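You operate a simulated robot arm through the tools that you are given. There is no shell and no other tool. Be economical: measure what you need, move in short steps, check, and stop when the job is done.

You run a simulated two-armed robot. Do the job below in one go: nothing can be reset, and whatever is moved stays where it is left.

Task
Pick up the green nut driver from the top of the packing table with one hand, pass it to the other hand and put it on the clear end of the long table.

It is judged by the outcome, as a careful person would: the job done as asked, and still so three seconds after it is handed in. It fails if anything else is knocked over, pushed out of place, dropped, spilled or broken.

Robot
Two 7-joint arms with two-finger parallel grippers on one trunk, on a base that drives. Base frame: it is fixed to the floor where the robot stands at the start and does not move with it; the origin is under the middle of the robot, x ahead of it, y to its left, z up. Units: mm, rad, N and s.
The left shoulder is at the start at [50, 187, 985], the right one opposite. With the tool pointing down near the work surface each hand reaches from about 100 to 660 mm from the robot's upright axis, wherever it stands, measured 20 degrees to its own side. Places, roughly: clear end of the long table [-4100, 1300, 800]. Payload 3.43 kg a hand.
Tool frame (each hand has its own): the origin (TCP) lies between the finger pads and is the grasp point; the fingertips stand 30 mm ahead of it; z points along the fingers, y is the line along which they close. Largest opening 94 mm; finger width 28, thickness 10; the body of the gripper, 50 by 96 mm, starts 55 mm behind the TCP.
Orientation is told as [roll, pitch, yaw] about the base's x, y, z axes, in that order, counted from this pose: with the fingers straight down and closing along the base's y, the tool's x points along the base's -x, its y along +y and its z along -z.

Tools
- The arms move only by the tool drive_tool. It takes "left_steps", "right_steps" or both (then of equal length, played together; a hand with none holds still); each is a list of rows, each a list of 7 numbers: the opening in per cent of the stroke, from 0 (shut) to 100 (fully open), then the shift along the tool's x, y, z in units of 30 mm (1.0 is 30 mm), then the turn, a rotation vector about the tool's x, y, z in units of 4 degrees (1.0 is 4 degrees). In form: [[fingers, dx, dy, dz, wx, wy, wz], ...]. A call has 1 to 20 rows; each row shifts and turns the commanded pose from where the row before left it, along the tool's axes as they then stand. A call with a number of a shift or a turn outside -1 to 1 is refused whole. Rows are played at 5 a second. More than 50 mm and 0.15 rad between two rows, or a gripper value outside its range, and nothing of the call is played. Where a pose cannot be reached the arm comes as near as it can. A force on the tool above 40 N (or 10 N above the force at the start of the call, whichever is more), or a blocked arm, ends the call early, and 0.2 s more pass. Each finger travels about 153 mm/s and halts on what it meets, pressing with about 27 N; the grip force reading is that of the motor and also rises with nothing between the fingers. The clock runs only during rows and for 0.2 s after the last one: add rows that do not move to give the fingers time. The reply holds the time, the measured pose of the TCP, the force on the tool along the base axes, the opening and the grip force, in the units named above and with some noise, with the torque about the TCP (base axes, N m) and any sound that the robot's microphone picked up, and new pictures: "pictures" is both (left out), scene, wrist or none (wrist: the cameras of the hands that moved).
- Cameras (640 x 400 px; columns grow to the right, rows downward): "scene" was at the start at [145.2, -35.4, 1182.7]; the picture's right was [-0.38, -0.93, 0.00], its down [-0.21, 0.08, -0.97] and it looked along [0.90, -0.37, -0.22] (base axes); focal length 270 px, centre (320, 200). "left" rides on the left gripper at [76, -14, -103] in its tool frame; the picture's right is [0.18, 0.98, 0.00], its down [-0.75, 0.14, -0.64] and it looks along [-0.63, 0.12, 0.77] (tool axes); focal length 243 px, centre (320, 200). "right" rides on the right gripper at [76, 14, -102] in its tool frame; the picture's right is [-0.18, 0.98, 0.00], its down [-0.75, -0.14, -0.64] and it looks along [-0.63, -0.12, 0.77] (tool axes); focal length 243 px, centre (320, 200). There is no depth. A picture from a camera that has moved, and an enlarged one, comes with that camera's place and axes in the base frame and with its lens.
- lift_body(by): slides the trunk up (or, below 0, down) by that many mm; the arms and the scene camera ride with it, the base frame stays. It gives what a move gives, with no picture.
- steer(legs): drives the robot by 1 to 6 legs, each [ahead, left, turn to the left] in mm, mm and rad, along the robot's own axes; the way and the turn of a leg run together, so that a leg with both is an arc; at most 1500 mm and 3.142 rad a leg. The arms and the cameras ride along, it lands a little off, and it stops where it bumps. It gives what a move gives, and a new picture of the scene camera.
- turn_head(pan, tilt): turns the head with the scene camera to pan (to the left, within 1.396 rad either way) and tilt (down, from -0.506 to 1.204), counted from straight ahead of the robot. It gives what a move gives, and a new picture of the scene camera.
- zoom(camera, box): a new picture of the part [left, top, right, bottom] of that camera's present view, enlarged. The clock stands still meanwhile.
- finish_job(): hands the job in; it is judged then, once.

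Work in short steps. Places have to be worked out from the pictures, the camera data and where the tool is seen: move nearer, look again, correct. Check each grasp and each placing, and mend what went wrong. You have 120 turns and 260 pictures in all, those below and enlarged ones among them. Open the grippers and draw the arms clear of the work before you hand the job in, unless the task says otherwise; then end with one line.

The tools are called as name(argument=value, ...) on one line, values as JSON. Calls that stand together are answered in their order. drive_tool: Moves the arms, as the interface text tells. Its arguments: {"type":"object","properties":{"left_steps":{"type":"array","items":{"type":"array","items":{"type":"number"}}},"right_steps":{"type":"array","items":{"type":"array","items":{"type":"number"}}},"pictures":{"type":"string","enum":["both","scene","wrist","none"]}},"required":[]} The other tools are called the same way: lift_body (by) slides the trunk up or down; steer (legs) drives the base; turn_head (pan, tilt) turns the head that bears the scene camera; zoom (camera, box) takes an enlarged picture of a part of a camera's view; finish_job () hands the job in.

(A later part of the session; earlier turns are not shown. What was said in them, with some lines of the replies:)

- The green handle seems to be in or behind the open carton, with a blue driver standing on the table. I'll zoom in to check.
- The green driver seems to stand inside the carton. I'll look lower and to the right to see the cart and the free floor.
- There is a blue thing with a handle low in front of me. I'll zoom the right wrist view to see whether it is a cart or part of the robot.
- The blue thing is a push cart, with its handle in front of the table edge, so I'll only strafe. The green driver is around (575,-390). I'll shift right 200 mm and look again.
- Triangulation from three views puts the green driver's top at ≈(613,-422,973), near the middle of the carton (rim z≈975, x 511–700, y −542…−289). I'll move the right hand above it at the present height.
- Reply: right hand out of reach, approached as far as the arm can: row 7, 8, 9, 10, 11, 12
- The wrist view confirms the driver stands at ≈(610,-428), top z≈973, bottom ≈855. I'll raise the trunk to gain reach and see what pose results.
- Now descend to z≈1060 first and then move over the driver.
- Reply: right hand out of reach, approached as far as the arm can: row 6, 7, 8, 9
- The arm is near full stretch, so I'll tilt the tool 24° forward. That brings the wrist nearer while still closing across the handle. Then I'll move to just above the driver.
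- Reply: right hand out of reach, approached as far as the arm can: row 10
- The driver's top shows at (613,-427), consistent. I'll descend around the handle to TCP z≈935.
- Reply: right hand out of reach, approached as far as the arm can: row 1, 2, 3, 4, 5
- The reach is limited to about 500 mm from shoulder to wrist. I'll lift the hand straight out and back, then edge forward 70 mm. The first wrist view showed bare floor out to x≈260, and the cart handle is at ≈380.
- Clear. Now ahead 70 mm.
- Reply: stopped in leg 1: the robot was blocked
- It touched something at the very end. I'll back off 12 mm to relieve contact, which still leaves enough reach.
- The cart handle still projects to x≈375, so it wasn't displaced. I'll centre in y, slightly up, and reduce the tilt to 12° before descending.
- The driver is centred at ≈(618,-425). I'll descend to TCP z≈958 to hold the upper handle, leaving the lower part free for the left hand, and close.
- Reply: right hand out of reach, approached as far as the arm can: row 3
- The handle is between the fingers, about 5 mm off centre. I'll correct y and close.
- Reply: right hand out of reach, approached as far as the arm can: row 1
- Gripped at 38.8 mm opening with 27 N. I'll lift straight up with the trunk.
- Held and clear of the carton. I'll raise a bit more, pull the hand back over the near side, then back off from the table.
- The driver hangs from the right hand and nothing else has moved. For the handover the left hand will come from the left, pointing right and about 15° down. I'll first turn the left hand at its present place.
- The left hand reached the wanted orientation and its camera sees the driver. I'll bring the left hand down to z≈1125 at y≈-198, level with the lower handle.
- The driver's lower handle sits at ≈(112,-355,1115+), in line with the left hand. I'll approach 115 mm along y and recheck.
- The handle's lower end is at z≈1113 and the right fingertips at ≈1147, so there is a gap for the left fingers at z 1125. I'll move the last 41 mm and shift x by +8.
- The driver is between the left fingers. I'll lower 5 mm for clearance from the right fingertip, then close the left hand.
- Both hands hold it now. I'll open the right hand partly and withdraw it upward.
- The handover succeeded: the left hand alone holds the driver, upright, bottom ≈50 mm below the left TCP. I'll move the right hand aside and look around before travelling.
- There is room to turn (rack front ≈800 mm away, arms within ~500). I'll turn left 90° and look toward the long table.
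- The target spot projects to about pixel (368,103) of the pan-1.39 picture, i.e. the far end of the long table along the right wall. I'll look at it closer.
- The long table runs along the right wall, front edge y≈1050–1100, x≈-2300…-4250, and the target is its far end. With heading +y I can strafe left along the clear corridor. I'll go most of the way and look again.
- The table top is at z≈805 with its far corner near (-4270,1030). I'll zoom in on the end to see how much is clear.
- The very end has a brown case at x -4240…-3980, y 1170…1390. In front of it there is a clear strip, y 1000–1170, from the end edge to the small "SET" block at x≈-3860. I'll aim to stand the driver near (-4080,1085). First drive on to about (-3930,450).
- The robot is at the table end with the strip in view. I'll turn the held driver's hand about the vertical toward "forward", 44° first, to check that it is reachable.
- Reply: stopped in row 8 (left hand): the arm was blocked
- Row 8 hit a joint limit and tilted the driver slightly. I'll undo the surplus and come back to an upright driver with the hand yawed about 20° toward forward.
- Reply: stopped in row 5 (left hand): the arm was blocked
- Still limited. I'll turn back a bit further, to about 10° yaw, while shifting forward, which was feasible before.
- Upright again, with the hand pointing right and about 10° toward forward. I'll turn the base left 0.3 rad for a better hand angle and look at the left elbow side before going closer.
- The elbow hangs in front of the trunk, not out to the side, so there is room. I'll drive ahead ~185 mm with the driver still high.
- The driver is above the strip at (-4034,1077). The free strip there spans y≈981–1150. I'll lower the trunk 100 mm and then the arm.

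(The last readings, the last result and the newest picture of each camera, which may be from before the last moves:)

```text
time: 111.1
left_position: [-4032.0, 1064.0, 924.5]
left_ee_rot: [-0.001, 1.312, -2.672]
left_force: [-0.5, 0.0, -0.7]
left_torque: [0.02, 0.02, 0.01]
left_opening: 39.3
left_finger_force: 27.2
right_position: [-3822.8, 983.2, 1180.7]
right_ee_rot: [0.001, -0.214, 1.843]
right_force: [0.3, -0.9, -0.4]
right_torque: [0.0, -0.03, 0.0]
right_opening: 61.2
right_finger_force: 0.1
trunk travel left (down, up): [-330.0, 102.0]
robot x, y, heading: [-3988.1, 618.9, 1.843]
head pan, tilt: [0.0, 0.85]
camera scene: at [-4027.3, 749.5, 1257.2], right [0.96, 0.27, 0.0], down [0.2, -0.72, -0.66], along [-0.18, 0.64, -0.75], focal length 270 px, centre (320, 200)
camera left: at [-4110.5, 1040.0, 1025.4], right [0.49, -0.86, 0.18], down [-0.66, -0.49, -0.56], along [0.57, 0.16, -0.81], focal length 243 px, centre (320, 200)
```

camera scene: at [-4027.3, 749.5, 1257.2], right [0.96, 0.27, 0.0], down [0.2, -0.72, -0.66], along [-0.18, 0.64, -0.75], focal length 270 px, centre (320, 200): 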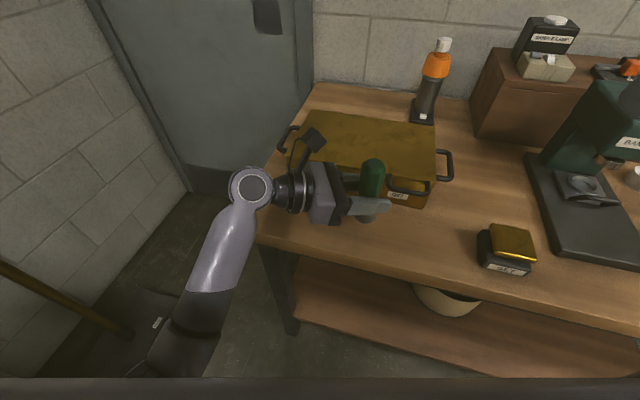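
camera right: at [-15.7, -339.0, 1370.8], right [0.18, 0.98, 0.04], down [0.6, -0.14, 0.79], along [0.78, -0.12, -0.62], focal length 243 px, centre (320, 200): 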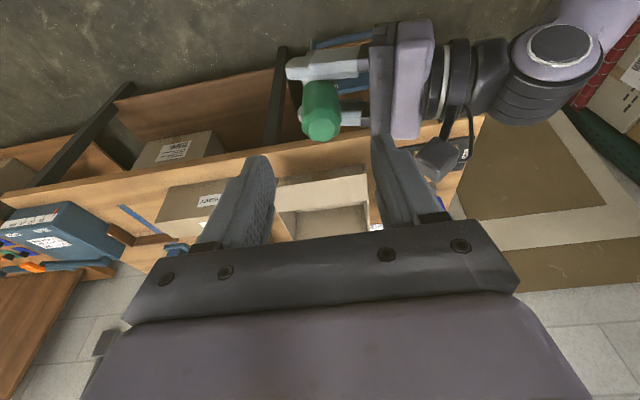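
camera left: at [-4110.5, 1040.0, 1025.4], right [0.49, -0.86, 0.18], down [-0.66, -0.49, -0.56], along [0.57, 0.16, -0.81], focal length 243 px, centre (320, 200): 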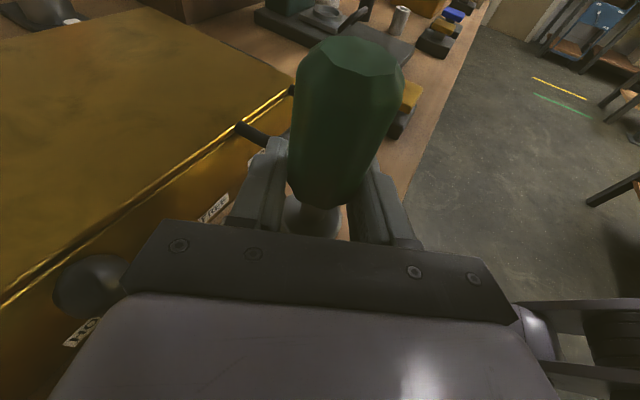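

Clearances look good: the case front is ≥70 mm away and the forearm is well above the edge. I'll lower about 52 mm more.

drive_tool(left_steps=[[0, -0.42, 0, 0.11, 0, 0, 0], [0, -0.42, 0, 0.11, 0, 0, 0], [0, -0.42, 0, 0.11, 0, 0, 0], [0, -0.42, 0, 0.11, 0, 0, 0], [0, 0, 0, 0, 0, 0, 0]])

zoom(camera="scene", box=[240, 130, 480, 280])

```text
time: 112.3
left_position: [-4033.8, 1068.0, 879.0]
left_ee_rot: [-0.062, 1.315, -2.733]
left_force: [0.6, -0.5, 0.2]
left_torque: [0.02, -0.06, 0.06]
left_opening: 39.3
left_finger_force: 26.7
right_position: [-3824.6, 983.0, 1182.3]
right_ee_rot: [0.002, -0.215, 1.842]
right_force: [0.4, -0.5, 0.4]
right_torque: [-0.04, 0.0, 0.0]
right_opening: 61.0
right_finger_force: 0.0
trunk travel left (down, up): [-330.0, 102.0]
robot x, y, heading: [-3993.4, 618.8, 1.838]
head pan, tilt: [0.0, 0.85]
camera scene: at [-4027.3, 749.5, 1257.2], right [0.96, 0.27, 0.0], down [0.2, -0.72, -0.66], along [-0.18, 0.64, -0.75], focal length 270 px, centre (320, 200)
camera left: at [-4111.9, 1042.3, 979.8], right [0.49, -0.86, 0.16], down [-0.66, -0.48, -0.57], along [0.57, 0.17, -0.81], focal length 243 px, centre (320, 200)
```

scene: 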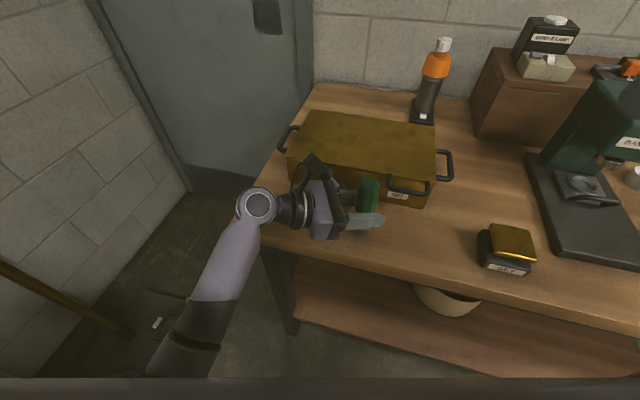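
left: 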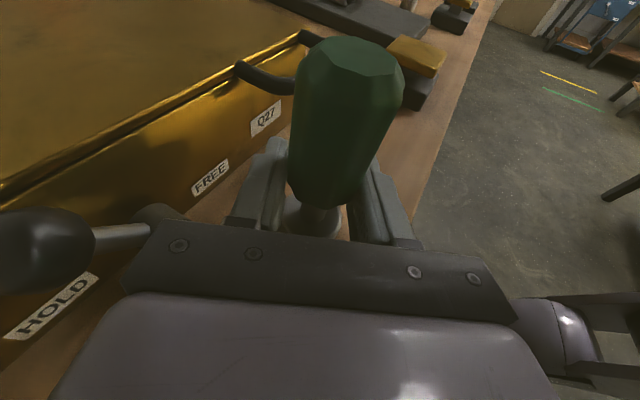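

```text
2.67 times, centred on (360, 205) of scene
camera zoom: at [-4027.3, 749.5, 1257.2], right [0.96, 0.27, 0.0], down [0.2, -0.72, -0.66], along [-0.18, 0.64, -0.75], focal length 720 px, centre (213, 187)
```

zoom: 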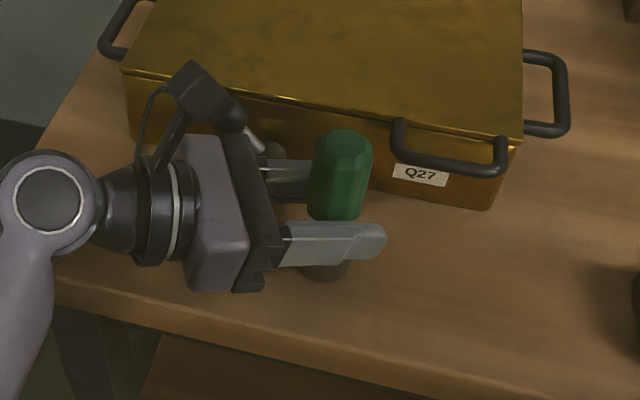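

There is a HOLD/FREE lever on the case close to the gripper's left side. I'll shift the robot about 60 mm to +x and a little away from the case before setting down.

steer(legs=[[-30, -54, 0]])

zoom(camera="left", box=[0, 0, 640, 400])

```text
time: 113.5
left_position: [-3973.1, 1053.6, 880.6]
left_ee_rot: [-0.066, 1.316, -2.738]
left_force: [0.0, -0.7, -0.2]
left_torque: [-0.04, -0.02, 0.02]
left_opening: 39.3
left_finger_force: 26.8
right_position: [-3764.2, 968.2, 1181.9]
right_ee_rot: [0.002, -0.213, 1.839]
right_force: [-0.3, -0.7, 0.1]
right_torque: [0.0, 0.0, 0.0]
right_opening: 61.5
right_finger_force: 0.1
trunk travel left (down, up): [-330.0, 102.0]
robot x, y, heading: [-3929.3, 603.1, 1.844]
head pan, tilt: [0.0, 0.85]
camera scene: at [-3967.3, 734.8, 1257.3], right [0.96, 0.27, 0.0], down [0.2, -0.72, -0.66], along [-0.18, 0.64, -0.75], focal length 270 px, centre (320, 200)
```

scene: 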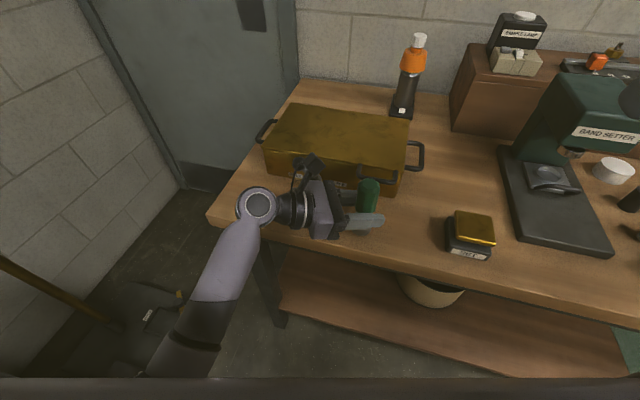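

```text
1.00 times, centred on (320, 200) of left (not enlarged: the box is as wide or as high as the picture)
camera zoom: at [-4051.7, 1027.4, 980.2], right [0.49, -0.86, 0.16], down [-0.66, -0.48, -0.57], along [0.57, 0.17, -0.81], focal length 243 px, centre (320, 200)
```

zoom: 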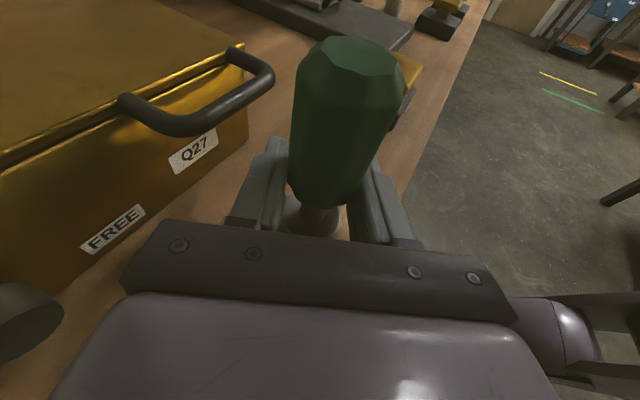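

Good clearance on both sides now: SET block ≈150 mm, lever well left. I'll lower the trunk 20 mm, then creep down with the arm while watching the force.

lift_body(by=-20)

drive_tool(left_steps=[[0, -0.08, 0, 0.02, 0, 0, 0], [0, 0, 0, 0, 0, 0, 0]], pictures="scene")

zoom(camera="scene", box=[240, 130, 480, 280])

```text
time: 114.2
left_position: [-3973.1, 1053.5, 867.8]
left_ee_rot: [-0.099, 1.331, -2.768]
left_force: [0.2, 3.5, 31.0]
left_torque: [-0.1, -0.55, 0.03]
left_opening: 33.7
left_finger_force: 27.4
right_position: [-3765.4, 966.5, 1161.6]
right_ee_rot: [0.002, -0.215, 1.842]
right_force: [0.9, 0.4, -0.8]
right_torque: [0.01, -0.01, -0.03]
right_opening: 60.9
right_finger_force: 0.1
trunk travel left (down, up): [-310.0, 122.0]
robot x, y, heading: [-3932.9, 605.7, 1.839]
head pan, tilt: [0.0, 0.85]
```

```text
time: 114.8
left_position: [-3973.7, 1052.9, 866.9]
left_ee_rot: [-0.113, 1.333, -2.784]
left_force: [3.2, 1.9, 36.3]
left_torque: [-0.31, -0.63, 0.05]
left_opening: 33.6
left_finger_force: 27.4
right_position: [-3764.8, 966.1, 1162.6]
right_ee_rot: [0.002, -0.215, 1.84]
right_force: [-0.3, 0.6, 0.4]
right_torque: [0.01, 0.01, 0.0]
right_opening: 61.1
right_finger_force: 0.0
trunk travel left (down, up): [-310.0, 122.0]
robot x, y, heading: [-3935.2, 602.3, 1.842]
head pan, tilt: [0.0, 0.85]
camera scene: at [-3967.2, 732.4, 1237.8], right [0.96, 0.27, 0.0], down [0.2, -0.72, -0.66], along [-0.18, 0.64, -0.75], focal length 270 px, centre (320, 200)
```

scene: 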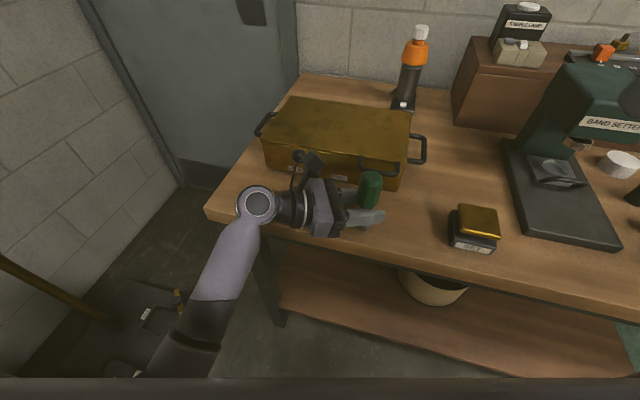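

```text
2.67 times, centred on (360, 205) of scene
camera zoom: at [-3967.2, 732.4, 1237.8], right [0.96, 0.27, 0.0], down [0.2, -0.72, -0.66], along [-0.18, 0.64, -0.75], focal length 720 px, centre (213, 187)
```

zoom: 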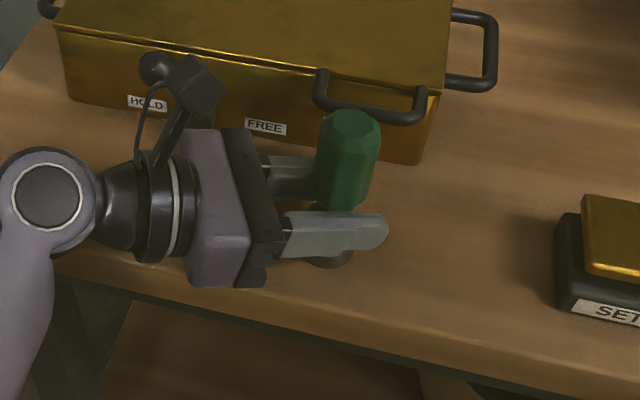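

Contact made: ~35 N, driver pressed on the table. I'll relieve the pressure by raising the trunk 8 mm, then check before release.

lift_body(by=8)

zoom(camera="left", box=[0, 0, 640, 400])

```text
time: 115.3
left_position: [-3974.6, 1053.7, 867.3]
left_ee_rot: [-0.079, 1.317, -2.751]
left_force: [4.5, -0.8, 11.5]
left_torque: [-0.1, -0.45, 0.05]
left_opening: 33.3
left_finger_force: 27.1
right_position: [-3764.5, 967.1, 1170.2]
right_ee_rot: [0.003, -0.212, 1.841]
right_force: [0.2, 0.2, 0.7]
right_torque: [-0.01, 0.0, 0.0]
right_opening: 61.1
right_finger_force: 0.0
trunk travel left (down, up): [-318.0, 114.0]
robot x, y, heading: [-3933.6, 599.4, 1.845]
head pan, tilt: [0.0, 0.85]
```

```text
1.00 times, centred on (320, 200) of left (not enlarged: the box is as wide or as high as the picture)
camera zoom: at [-4051.9, 1027.3, 967.3], right [0.49, -0.86, 0.16], down [-0.67, -0.48, -0.57], along [0.57, 0.17, -0.81], focal length 243 px, centre (320, 200)
```

zoom: 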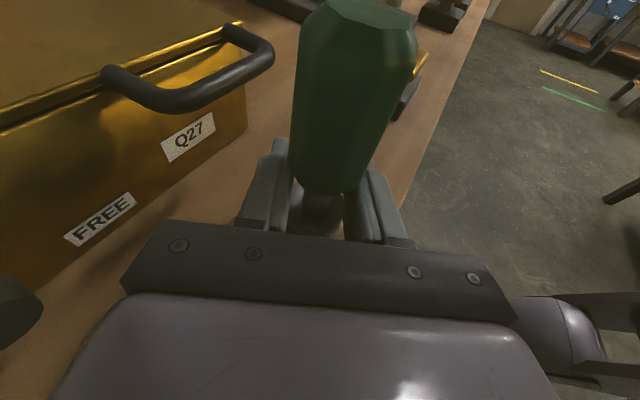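

11 N remain. I'll raise 3 mm more and view the contact closely.

lift_body(by=3)

zoom(camera="scene", box=[310, 150, 430, 225])

zoom(camera="right", box=[0, 0, 640, 400])

```text
time: 115.8
left_position: [-3975.9, 1053.4, 866.5]
left_ee_rot: [-0.071, 1.312, -2.743]
left_force: [0.3, -0.9, -1.2]
left_torque: [-0.02, -0.02, 0.01]
left_opening: 33.1
left_finger_force: 27.2
right_position: [-3763.9, 968.1, 1172.1]
right_ee_rot: [0.002, -0.212, 1.842]
right_force: [0.0, 0.2, 0.3]
right_torque: [0.01, -0.01, 0.01]
right_opening: 61.0
right_finger_force: 0.1
trunk travel left (down, up): [-321.0, 111.0]
robot x, y, heading: [-3927.1, 602.1, 1.844]
head pan, tilt: [0.0, 0.85]
```

```text
5.33 times, centred on (370, 188) of scene
camera zoom: at [-3967.7, 734.9, 1248.0], right [0.96, 0.27, 0.0], down [0.2, -0.72, -0.66], along [-0.18, 0.64, -0.75], focal length 1441 px, centre (53, 267)
```

zoom: 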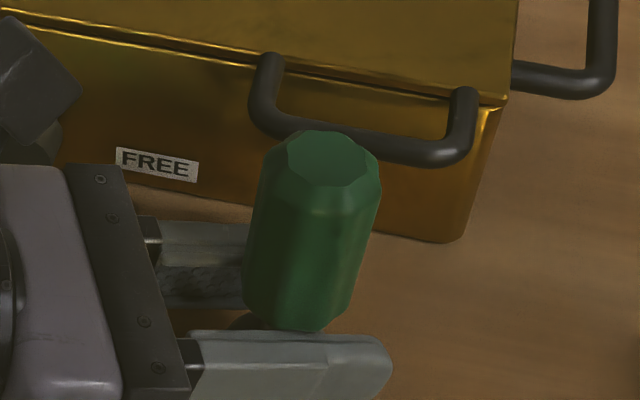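

```text
1.00 times, centred on (320, 200) of right (not enlarged: the box is as wide or as high as the picture)
camera zoom: at [-3752.9, 871.7, 1256.6], right [-1.0, -0.09, 0.04], down [-0.02, 0.62, 0.79], along [-0.1, 0.78, -0.62], focal length 243 px, centre (320, 200)
```

zoom: 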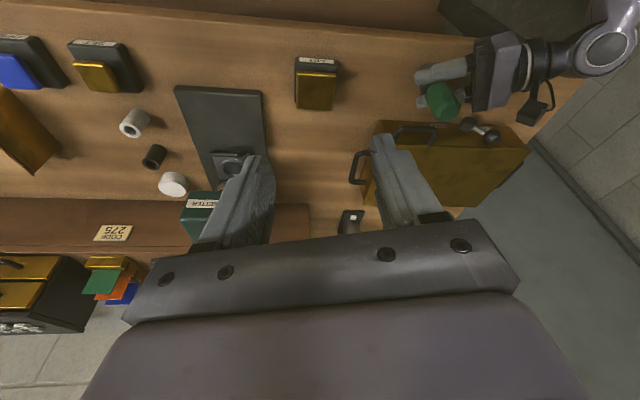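

Load is now about zero, the driver is nearly upright and its socket is at the table surface. I'll lower 1 mm and open the fingers gently.

lift_body(by=-1.5)

drive_tool(left_steps=[[40, 0, 0, 0, 0, 0, 0], [45, 0, 0, 0, 0, 0, 0], [55, 0, 0, 0, 0, 0, 0], [65, 0, 0, 0, 0, 0, 0], [65, 0, 0, 0, 0, 0, 0]])

```text
time: 116.3
left_position: [-3975.1, 1054.6, 866.0]
left_ee_rot: [-0.078, 1.315, -2.748]
left_force: [0.1, -0.1, -0.9]
left_torque: [-0.03, -0.01, -0.01]
left_opening: 33.2
left_finger_force: 26.6
right_position: [-3765.3, 968.2, 1171.0]
right_ee_rot: [0.003, -0.213, 1.84]
right_force: [0.0, -0.9, 0.6]
right_torque: [0.0, -0.02, 0.0]
right_opening: 60.9
right_finger_force: 0.1
trunk travel left (down, up): [-320.0, 112.0]
robot x, y, heading: [-3929.6, 606.9, 1.845]
head pan, tilt: [0.0, 0.85]
```

```text
time: 117.5
left_position: [-3975.1, 1054.3, 867.2]
left_ee_rot: [-0.079, 1.313, -2.748]
left_force: [0.6, 0.3, -0.1]
left_torque: [0.01, -0.03, 0.01]
left_opening: 60.7
left_finger_force: 0.0
right_position: [-3764.3, 966.8, 1171.2]
right_ee_rot: [0.002, -0.214, 1.841]
right_force: [0.3, -0.3, 0.8]
right_torque: [-0.02, 0.01, 0.01]
right_opening: 61.2
right_finger_force: 0.0
trunk travel left (down, up): [-320.0, 112.0]
robot x, y, heading: [-3932.5, 603.2, 1.849]
head pan, tilt: [0.0, 0.85]
camera scene: at [-3967.7, 734.8, 1246.7], right [0.96, 0.27, 0.0], down [0.2, -0.72, -0.66], along [-0.18, 0.64, -0.75], focal length 270 px, centre (320, 200)
camera left: at [-4053.0, 1027.9, 968.2], right [0.49, -0.86, 0.16], down [-0.66, -0.48, -0.57], along [0.57, 0.17, -0.81], focal length 243 px, centre (320, 200)
```

scene: 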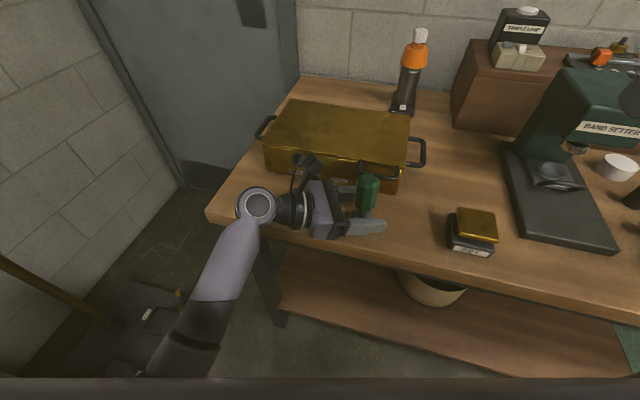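
left: 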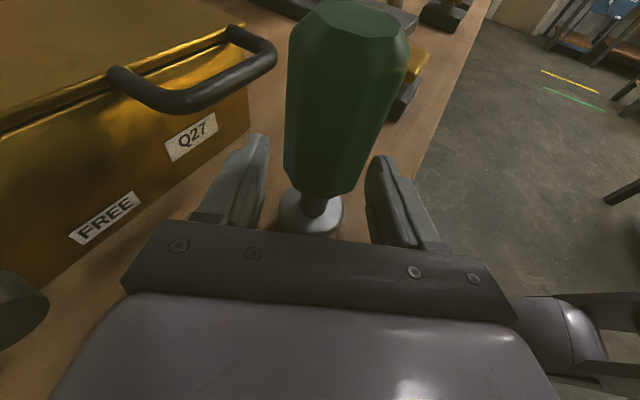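

The driver stands free between the open fingers. I'll withdraw the left hand straight back along its fingers.

drive_tool(left_steps=[[65, 0, 0, -0.5, 0, 0, 0], [65, 0, 0, -0.6, 0, 0, 0], [65, 0, 0, -0.6, 0, 0, 0], [65, 0, 0, 0, 0, 0, 0]])

```text
time: 118.5
left_position: [-4018.5, 1030.2, 879.2]
left_ee_rot: [-0.062, 1.314, -2.733]
left_force: [0.5, 0.2, 0.4]
left_torque: [-0.01, 0.01, 0.0]
left_opening: 61.3
left_finger_force: 0.1
right_position: [-3765.3, 967.9, 1171.9]
right_ee_rot: [0.001, -0.213, 1.842]
right_force: [0.0, -0.5, -0.3]
right_torque: [0.01, 0.01, -0.02]
right_opening: 60.9
right_finger_force: 0.0
trunk travel left (down, up): [-320.0, 112.0]
robot x, y, heading: [-3931.7, 603.7, 1.841]
head pan, tilt: [0.0, 0.85]
camera scene: at [-3967.6, 734.8, 1246.7], right [0.96, 0.27, 0.0], down [0.2, -0.72, -0.66], along [-0.18, 0.64, -0.75], focal length 270 px, centre (320, 200)
camera left: at [-4096.3, 1004.5, 979.8], right [0.49, -0.86, 0.16], down [-0.66, -0.48, -0.57], along [0.57, 0.17, -0.81], focal length 243 px, centre (320, 200)
```

scene: 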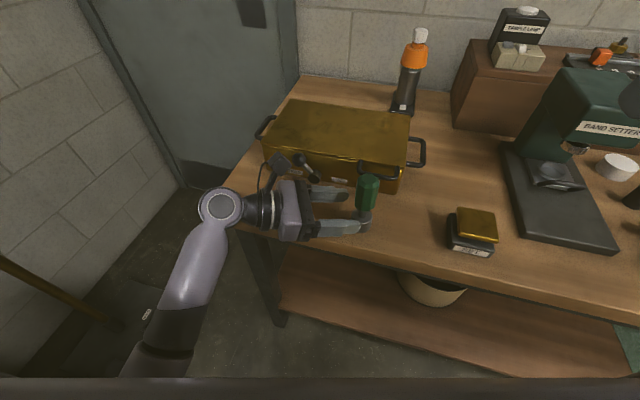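
left: 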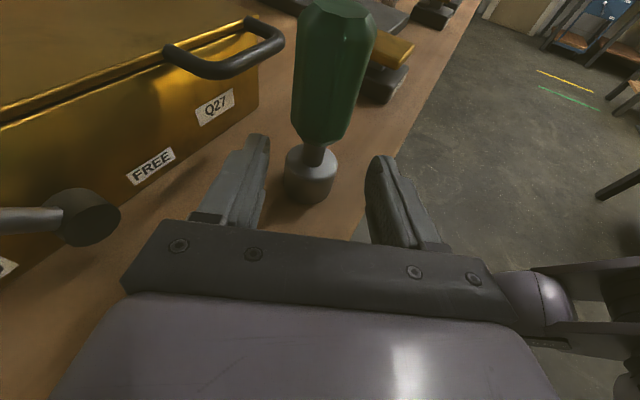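

The hand is withdrawing cleanly. I'll continue 45 mm back, then move up and toward the robot.

drive_tool(left_steps=[[65, 0, -0.05, -0.5, 0, 0, 0], [65, 0, -0.05, -0.5, 0, 0, 0], [65, 0, 0, -0.5, 0, 0, 0], [65, 0, 0, 0, 0, 0, 0]])

```text
time: 119.5
left_position: [-4057.8, 1013.1, 890.8]
left_ee_rot: [-0.066, 1.316, -2.736]
left_force: [-0.8, -0.5, 0.0]
left_torque: [0.0, 0.01, 0.0]
left_opening: 61.3
left_finger_force: 0.0
right_position: [-3764.8, 967.7, 1171.2]
right_ee_rot: [0.003, -0.212, 1.841]
right_force: [0.2, -0.2, 0.4]
right_torque: [-0.04, 0.01, -0.02]
right_opening: 61.0
right_finger_force: 0.1
trunk travel left (down, up): [-320.0, 112.0]
robot x, y, heading: [-3931.7, 604.1, 1.84]
head pan, tilt: [0.0, 0.85]
camera scene: at [-3967.6, 734.8, 1246.7], right [0.96, 0.27, 0.0], down [0.2, -0.72, -0.66], along [-0.18, 0.64, -0.75], focal length 270 px, centre (320, 200)
camera left: at [-4136.0, 988.0, 991.7], right [0.49, -0.86, 0.16], down [-0.66, -0.48, -0.57], along [0.57, 0.17, -0.81], focal length 243 px, centre (320, 200)
```

scene: 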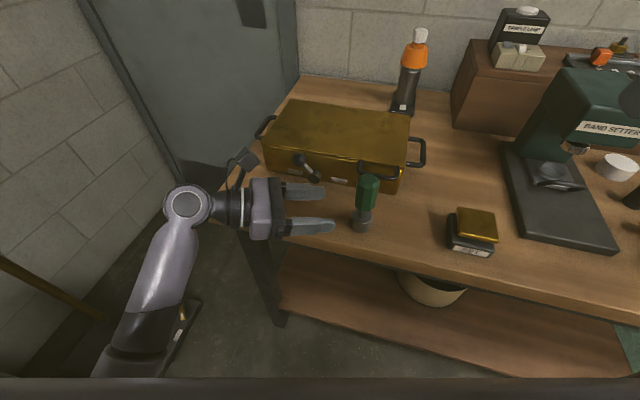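
left: 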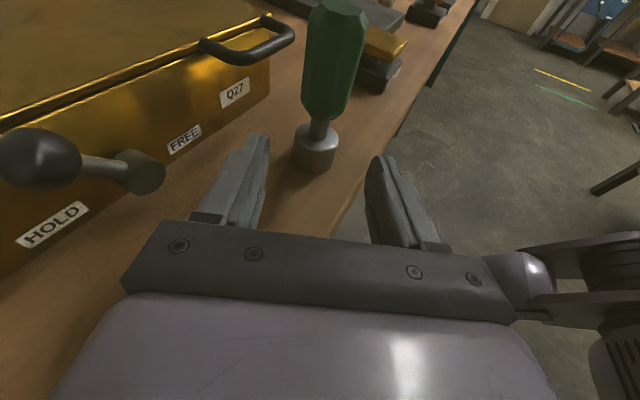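

The fingers are clear and the driver stands upright. I'll raise the trunk, then back the robot away from the table.

lift_body(by=100)

steer(legs=[[-250, 0, 0]])

turn_head(pan=-0.1, tilt=0.6)

zoom(camera="scene", box=[200, 80, 520, 280])

```text
time: 120.9
left_position: [-4058.3, 1013.8, 991.4]
left_ee_rot: [-0.066, 1.315, -2.736]
left_force: [-0.4, -0.2, 0.2]
left_torque: [0.04, -0.03, -0.02]
left_opening: 61.4
left_finger_force: 0.2
right_position: [-3763.6, 966.3, 1269.7]
right_ee_rot: [0.002, -0.213, 1.841]
right_force: [-0.2, 0.6, 0.2]
right_torque: [0.02, -0.03, -0.01]
right_opening: 61.2
right_finger_force: 0.1
trunk travel left (down, up): [-420.0, 12.0]
robot x, y, heading: [-3932.0, 606.6, 1.846]
head pan, tilt: [0.0, 0.85]
```

```text
time: 122.7
left_position: [-3991.8, 781.0, 991.9]
left_ee_rot: [-0.07, 1.316, -2.739]
left_force: [0.4, -1.0, 0.5]
left_torque: [-0.01, -0.02, -0.01]
left_opening: 60.9
left_finger_force: 0.1
right_position: [-3700.1, 733.6, 1270.7]
right_ee_rot: [0.002, -0.211, 1.842]
right_force: [0.5, -0.6, 0.1]
right_torque: [0.01, -0.02, -0.03]
right_opening: 61.1
right_finger_force: 0.1
trunk travel left (down, up): [-420.0, 12.0]
robot x, y, heading: [-3868.3, 369.0, 1.839]
head pan, tilt: [0.0, 0.85]
camera scene: at [-3902.3, 500.4, 1346.8], right [0.96, 0.27, 0.0], down [0.2, -0.72, -0.66], along [-0.18, 0.64, -0.75], focal length 270 px, centre (320, 200)
```

scene: 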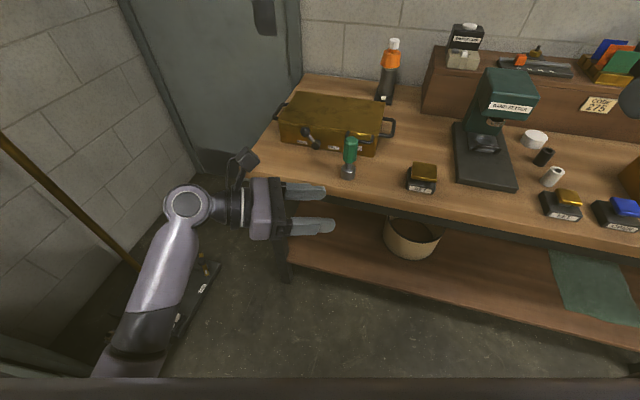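

```text
time: 123.4
left_position: [-3992.0, 780.3, 991.6]
left_ee_rot: [-0.067, 1.316, -2.737]
left_force: [-0.4, -0.3, 1.2]
left_torque: [0.02, 0.01, 0.02]
left_opening: 61.2
left_finger_force: 0.1
right_position: [-3698.8, 732.6, 1270.2]
right_ee_rot: [0.002, -0.212, 1.842]
right_force: [-0.1, -0.4, -0.7]
right_torque: [-0.04, 0.02, -0.05]
right_opening: 61.4
right_finger_force: 0.0
trunk travel left (down, up): [-420.0, 12.0]
robot x, y, heading: [-3865.9, 369.9, 1.842]
head pan, tilt: [-0.099, 0.6]
camera scene: at [-3896.6, 512.8, 1367.6], right [0.99, 0.17, 0.0], down [0.1, -0.56, -0.82], along [-0.14, 0.81, -0.57], focal length 270 px, centre (320, 200)
```

scene: 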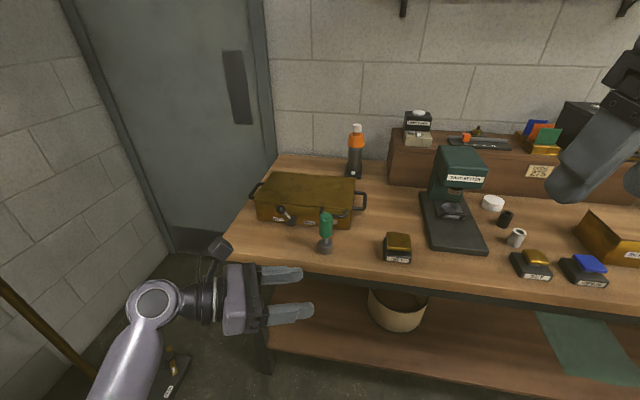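

```text
2.00 times, centred on (360, 180) of scene
camera zoom: at [-3896.6, 512.8, 1367.6], right [0.99, 0.17, 0.0], down [0.1, -0.56, -0.82], along [-0.14, 0.81, -0.57], focal length 540 px, centre (240, 240)
```

zoom: 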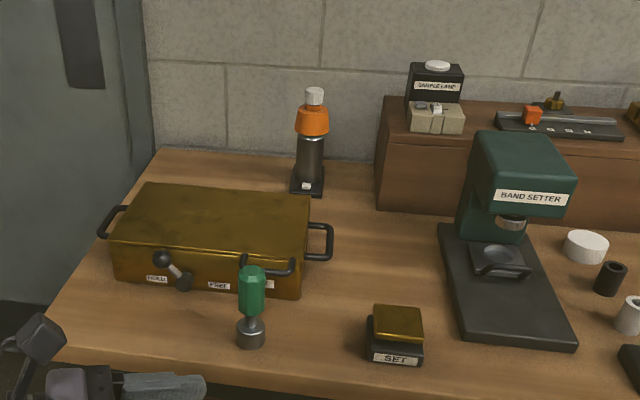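

The driver stands upright on the table end, the case, lever and blocks are untouched, and both hands are open and clear. Handing in.

finish_job()

```text
The job is handed in.
```

The green nut driver was picked up with the right hand, passed to the left, and now stands upright at the far end of the long table. It is in the clear strip in front of a brown case, because the case sits on the spot you gave; nothing else was visibly disturbed, though the base briefly touched something at the packing table (the cart there looked unmoved).
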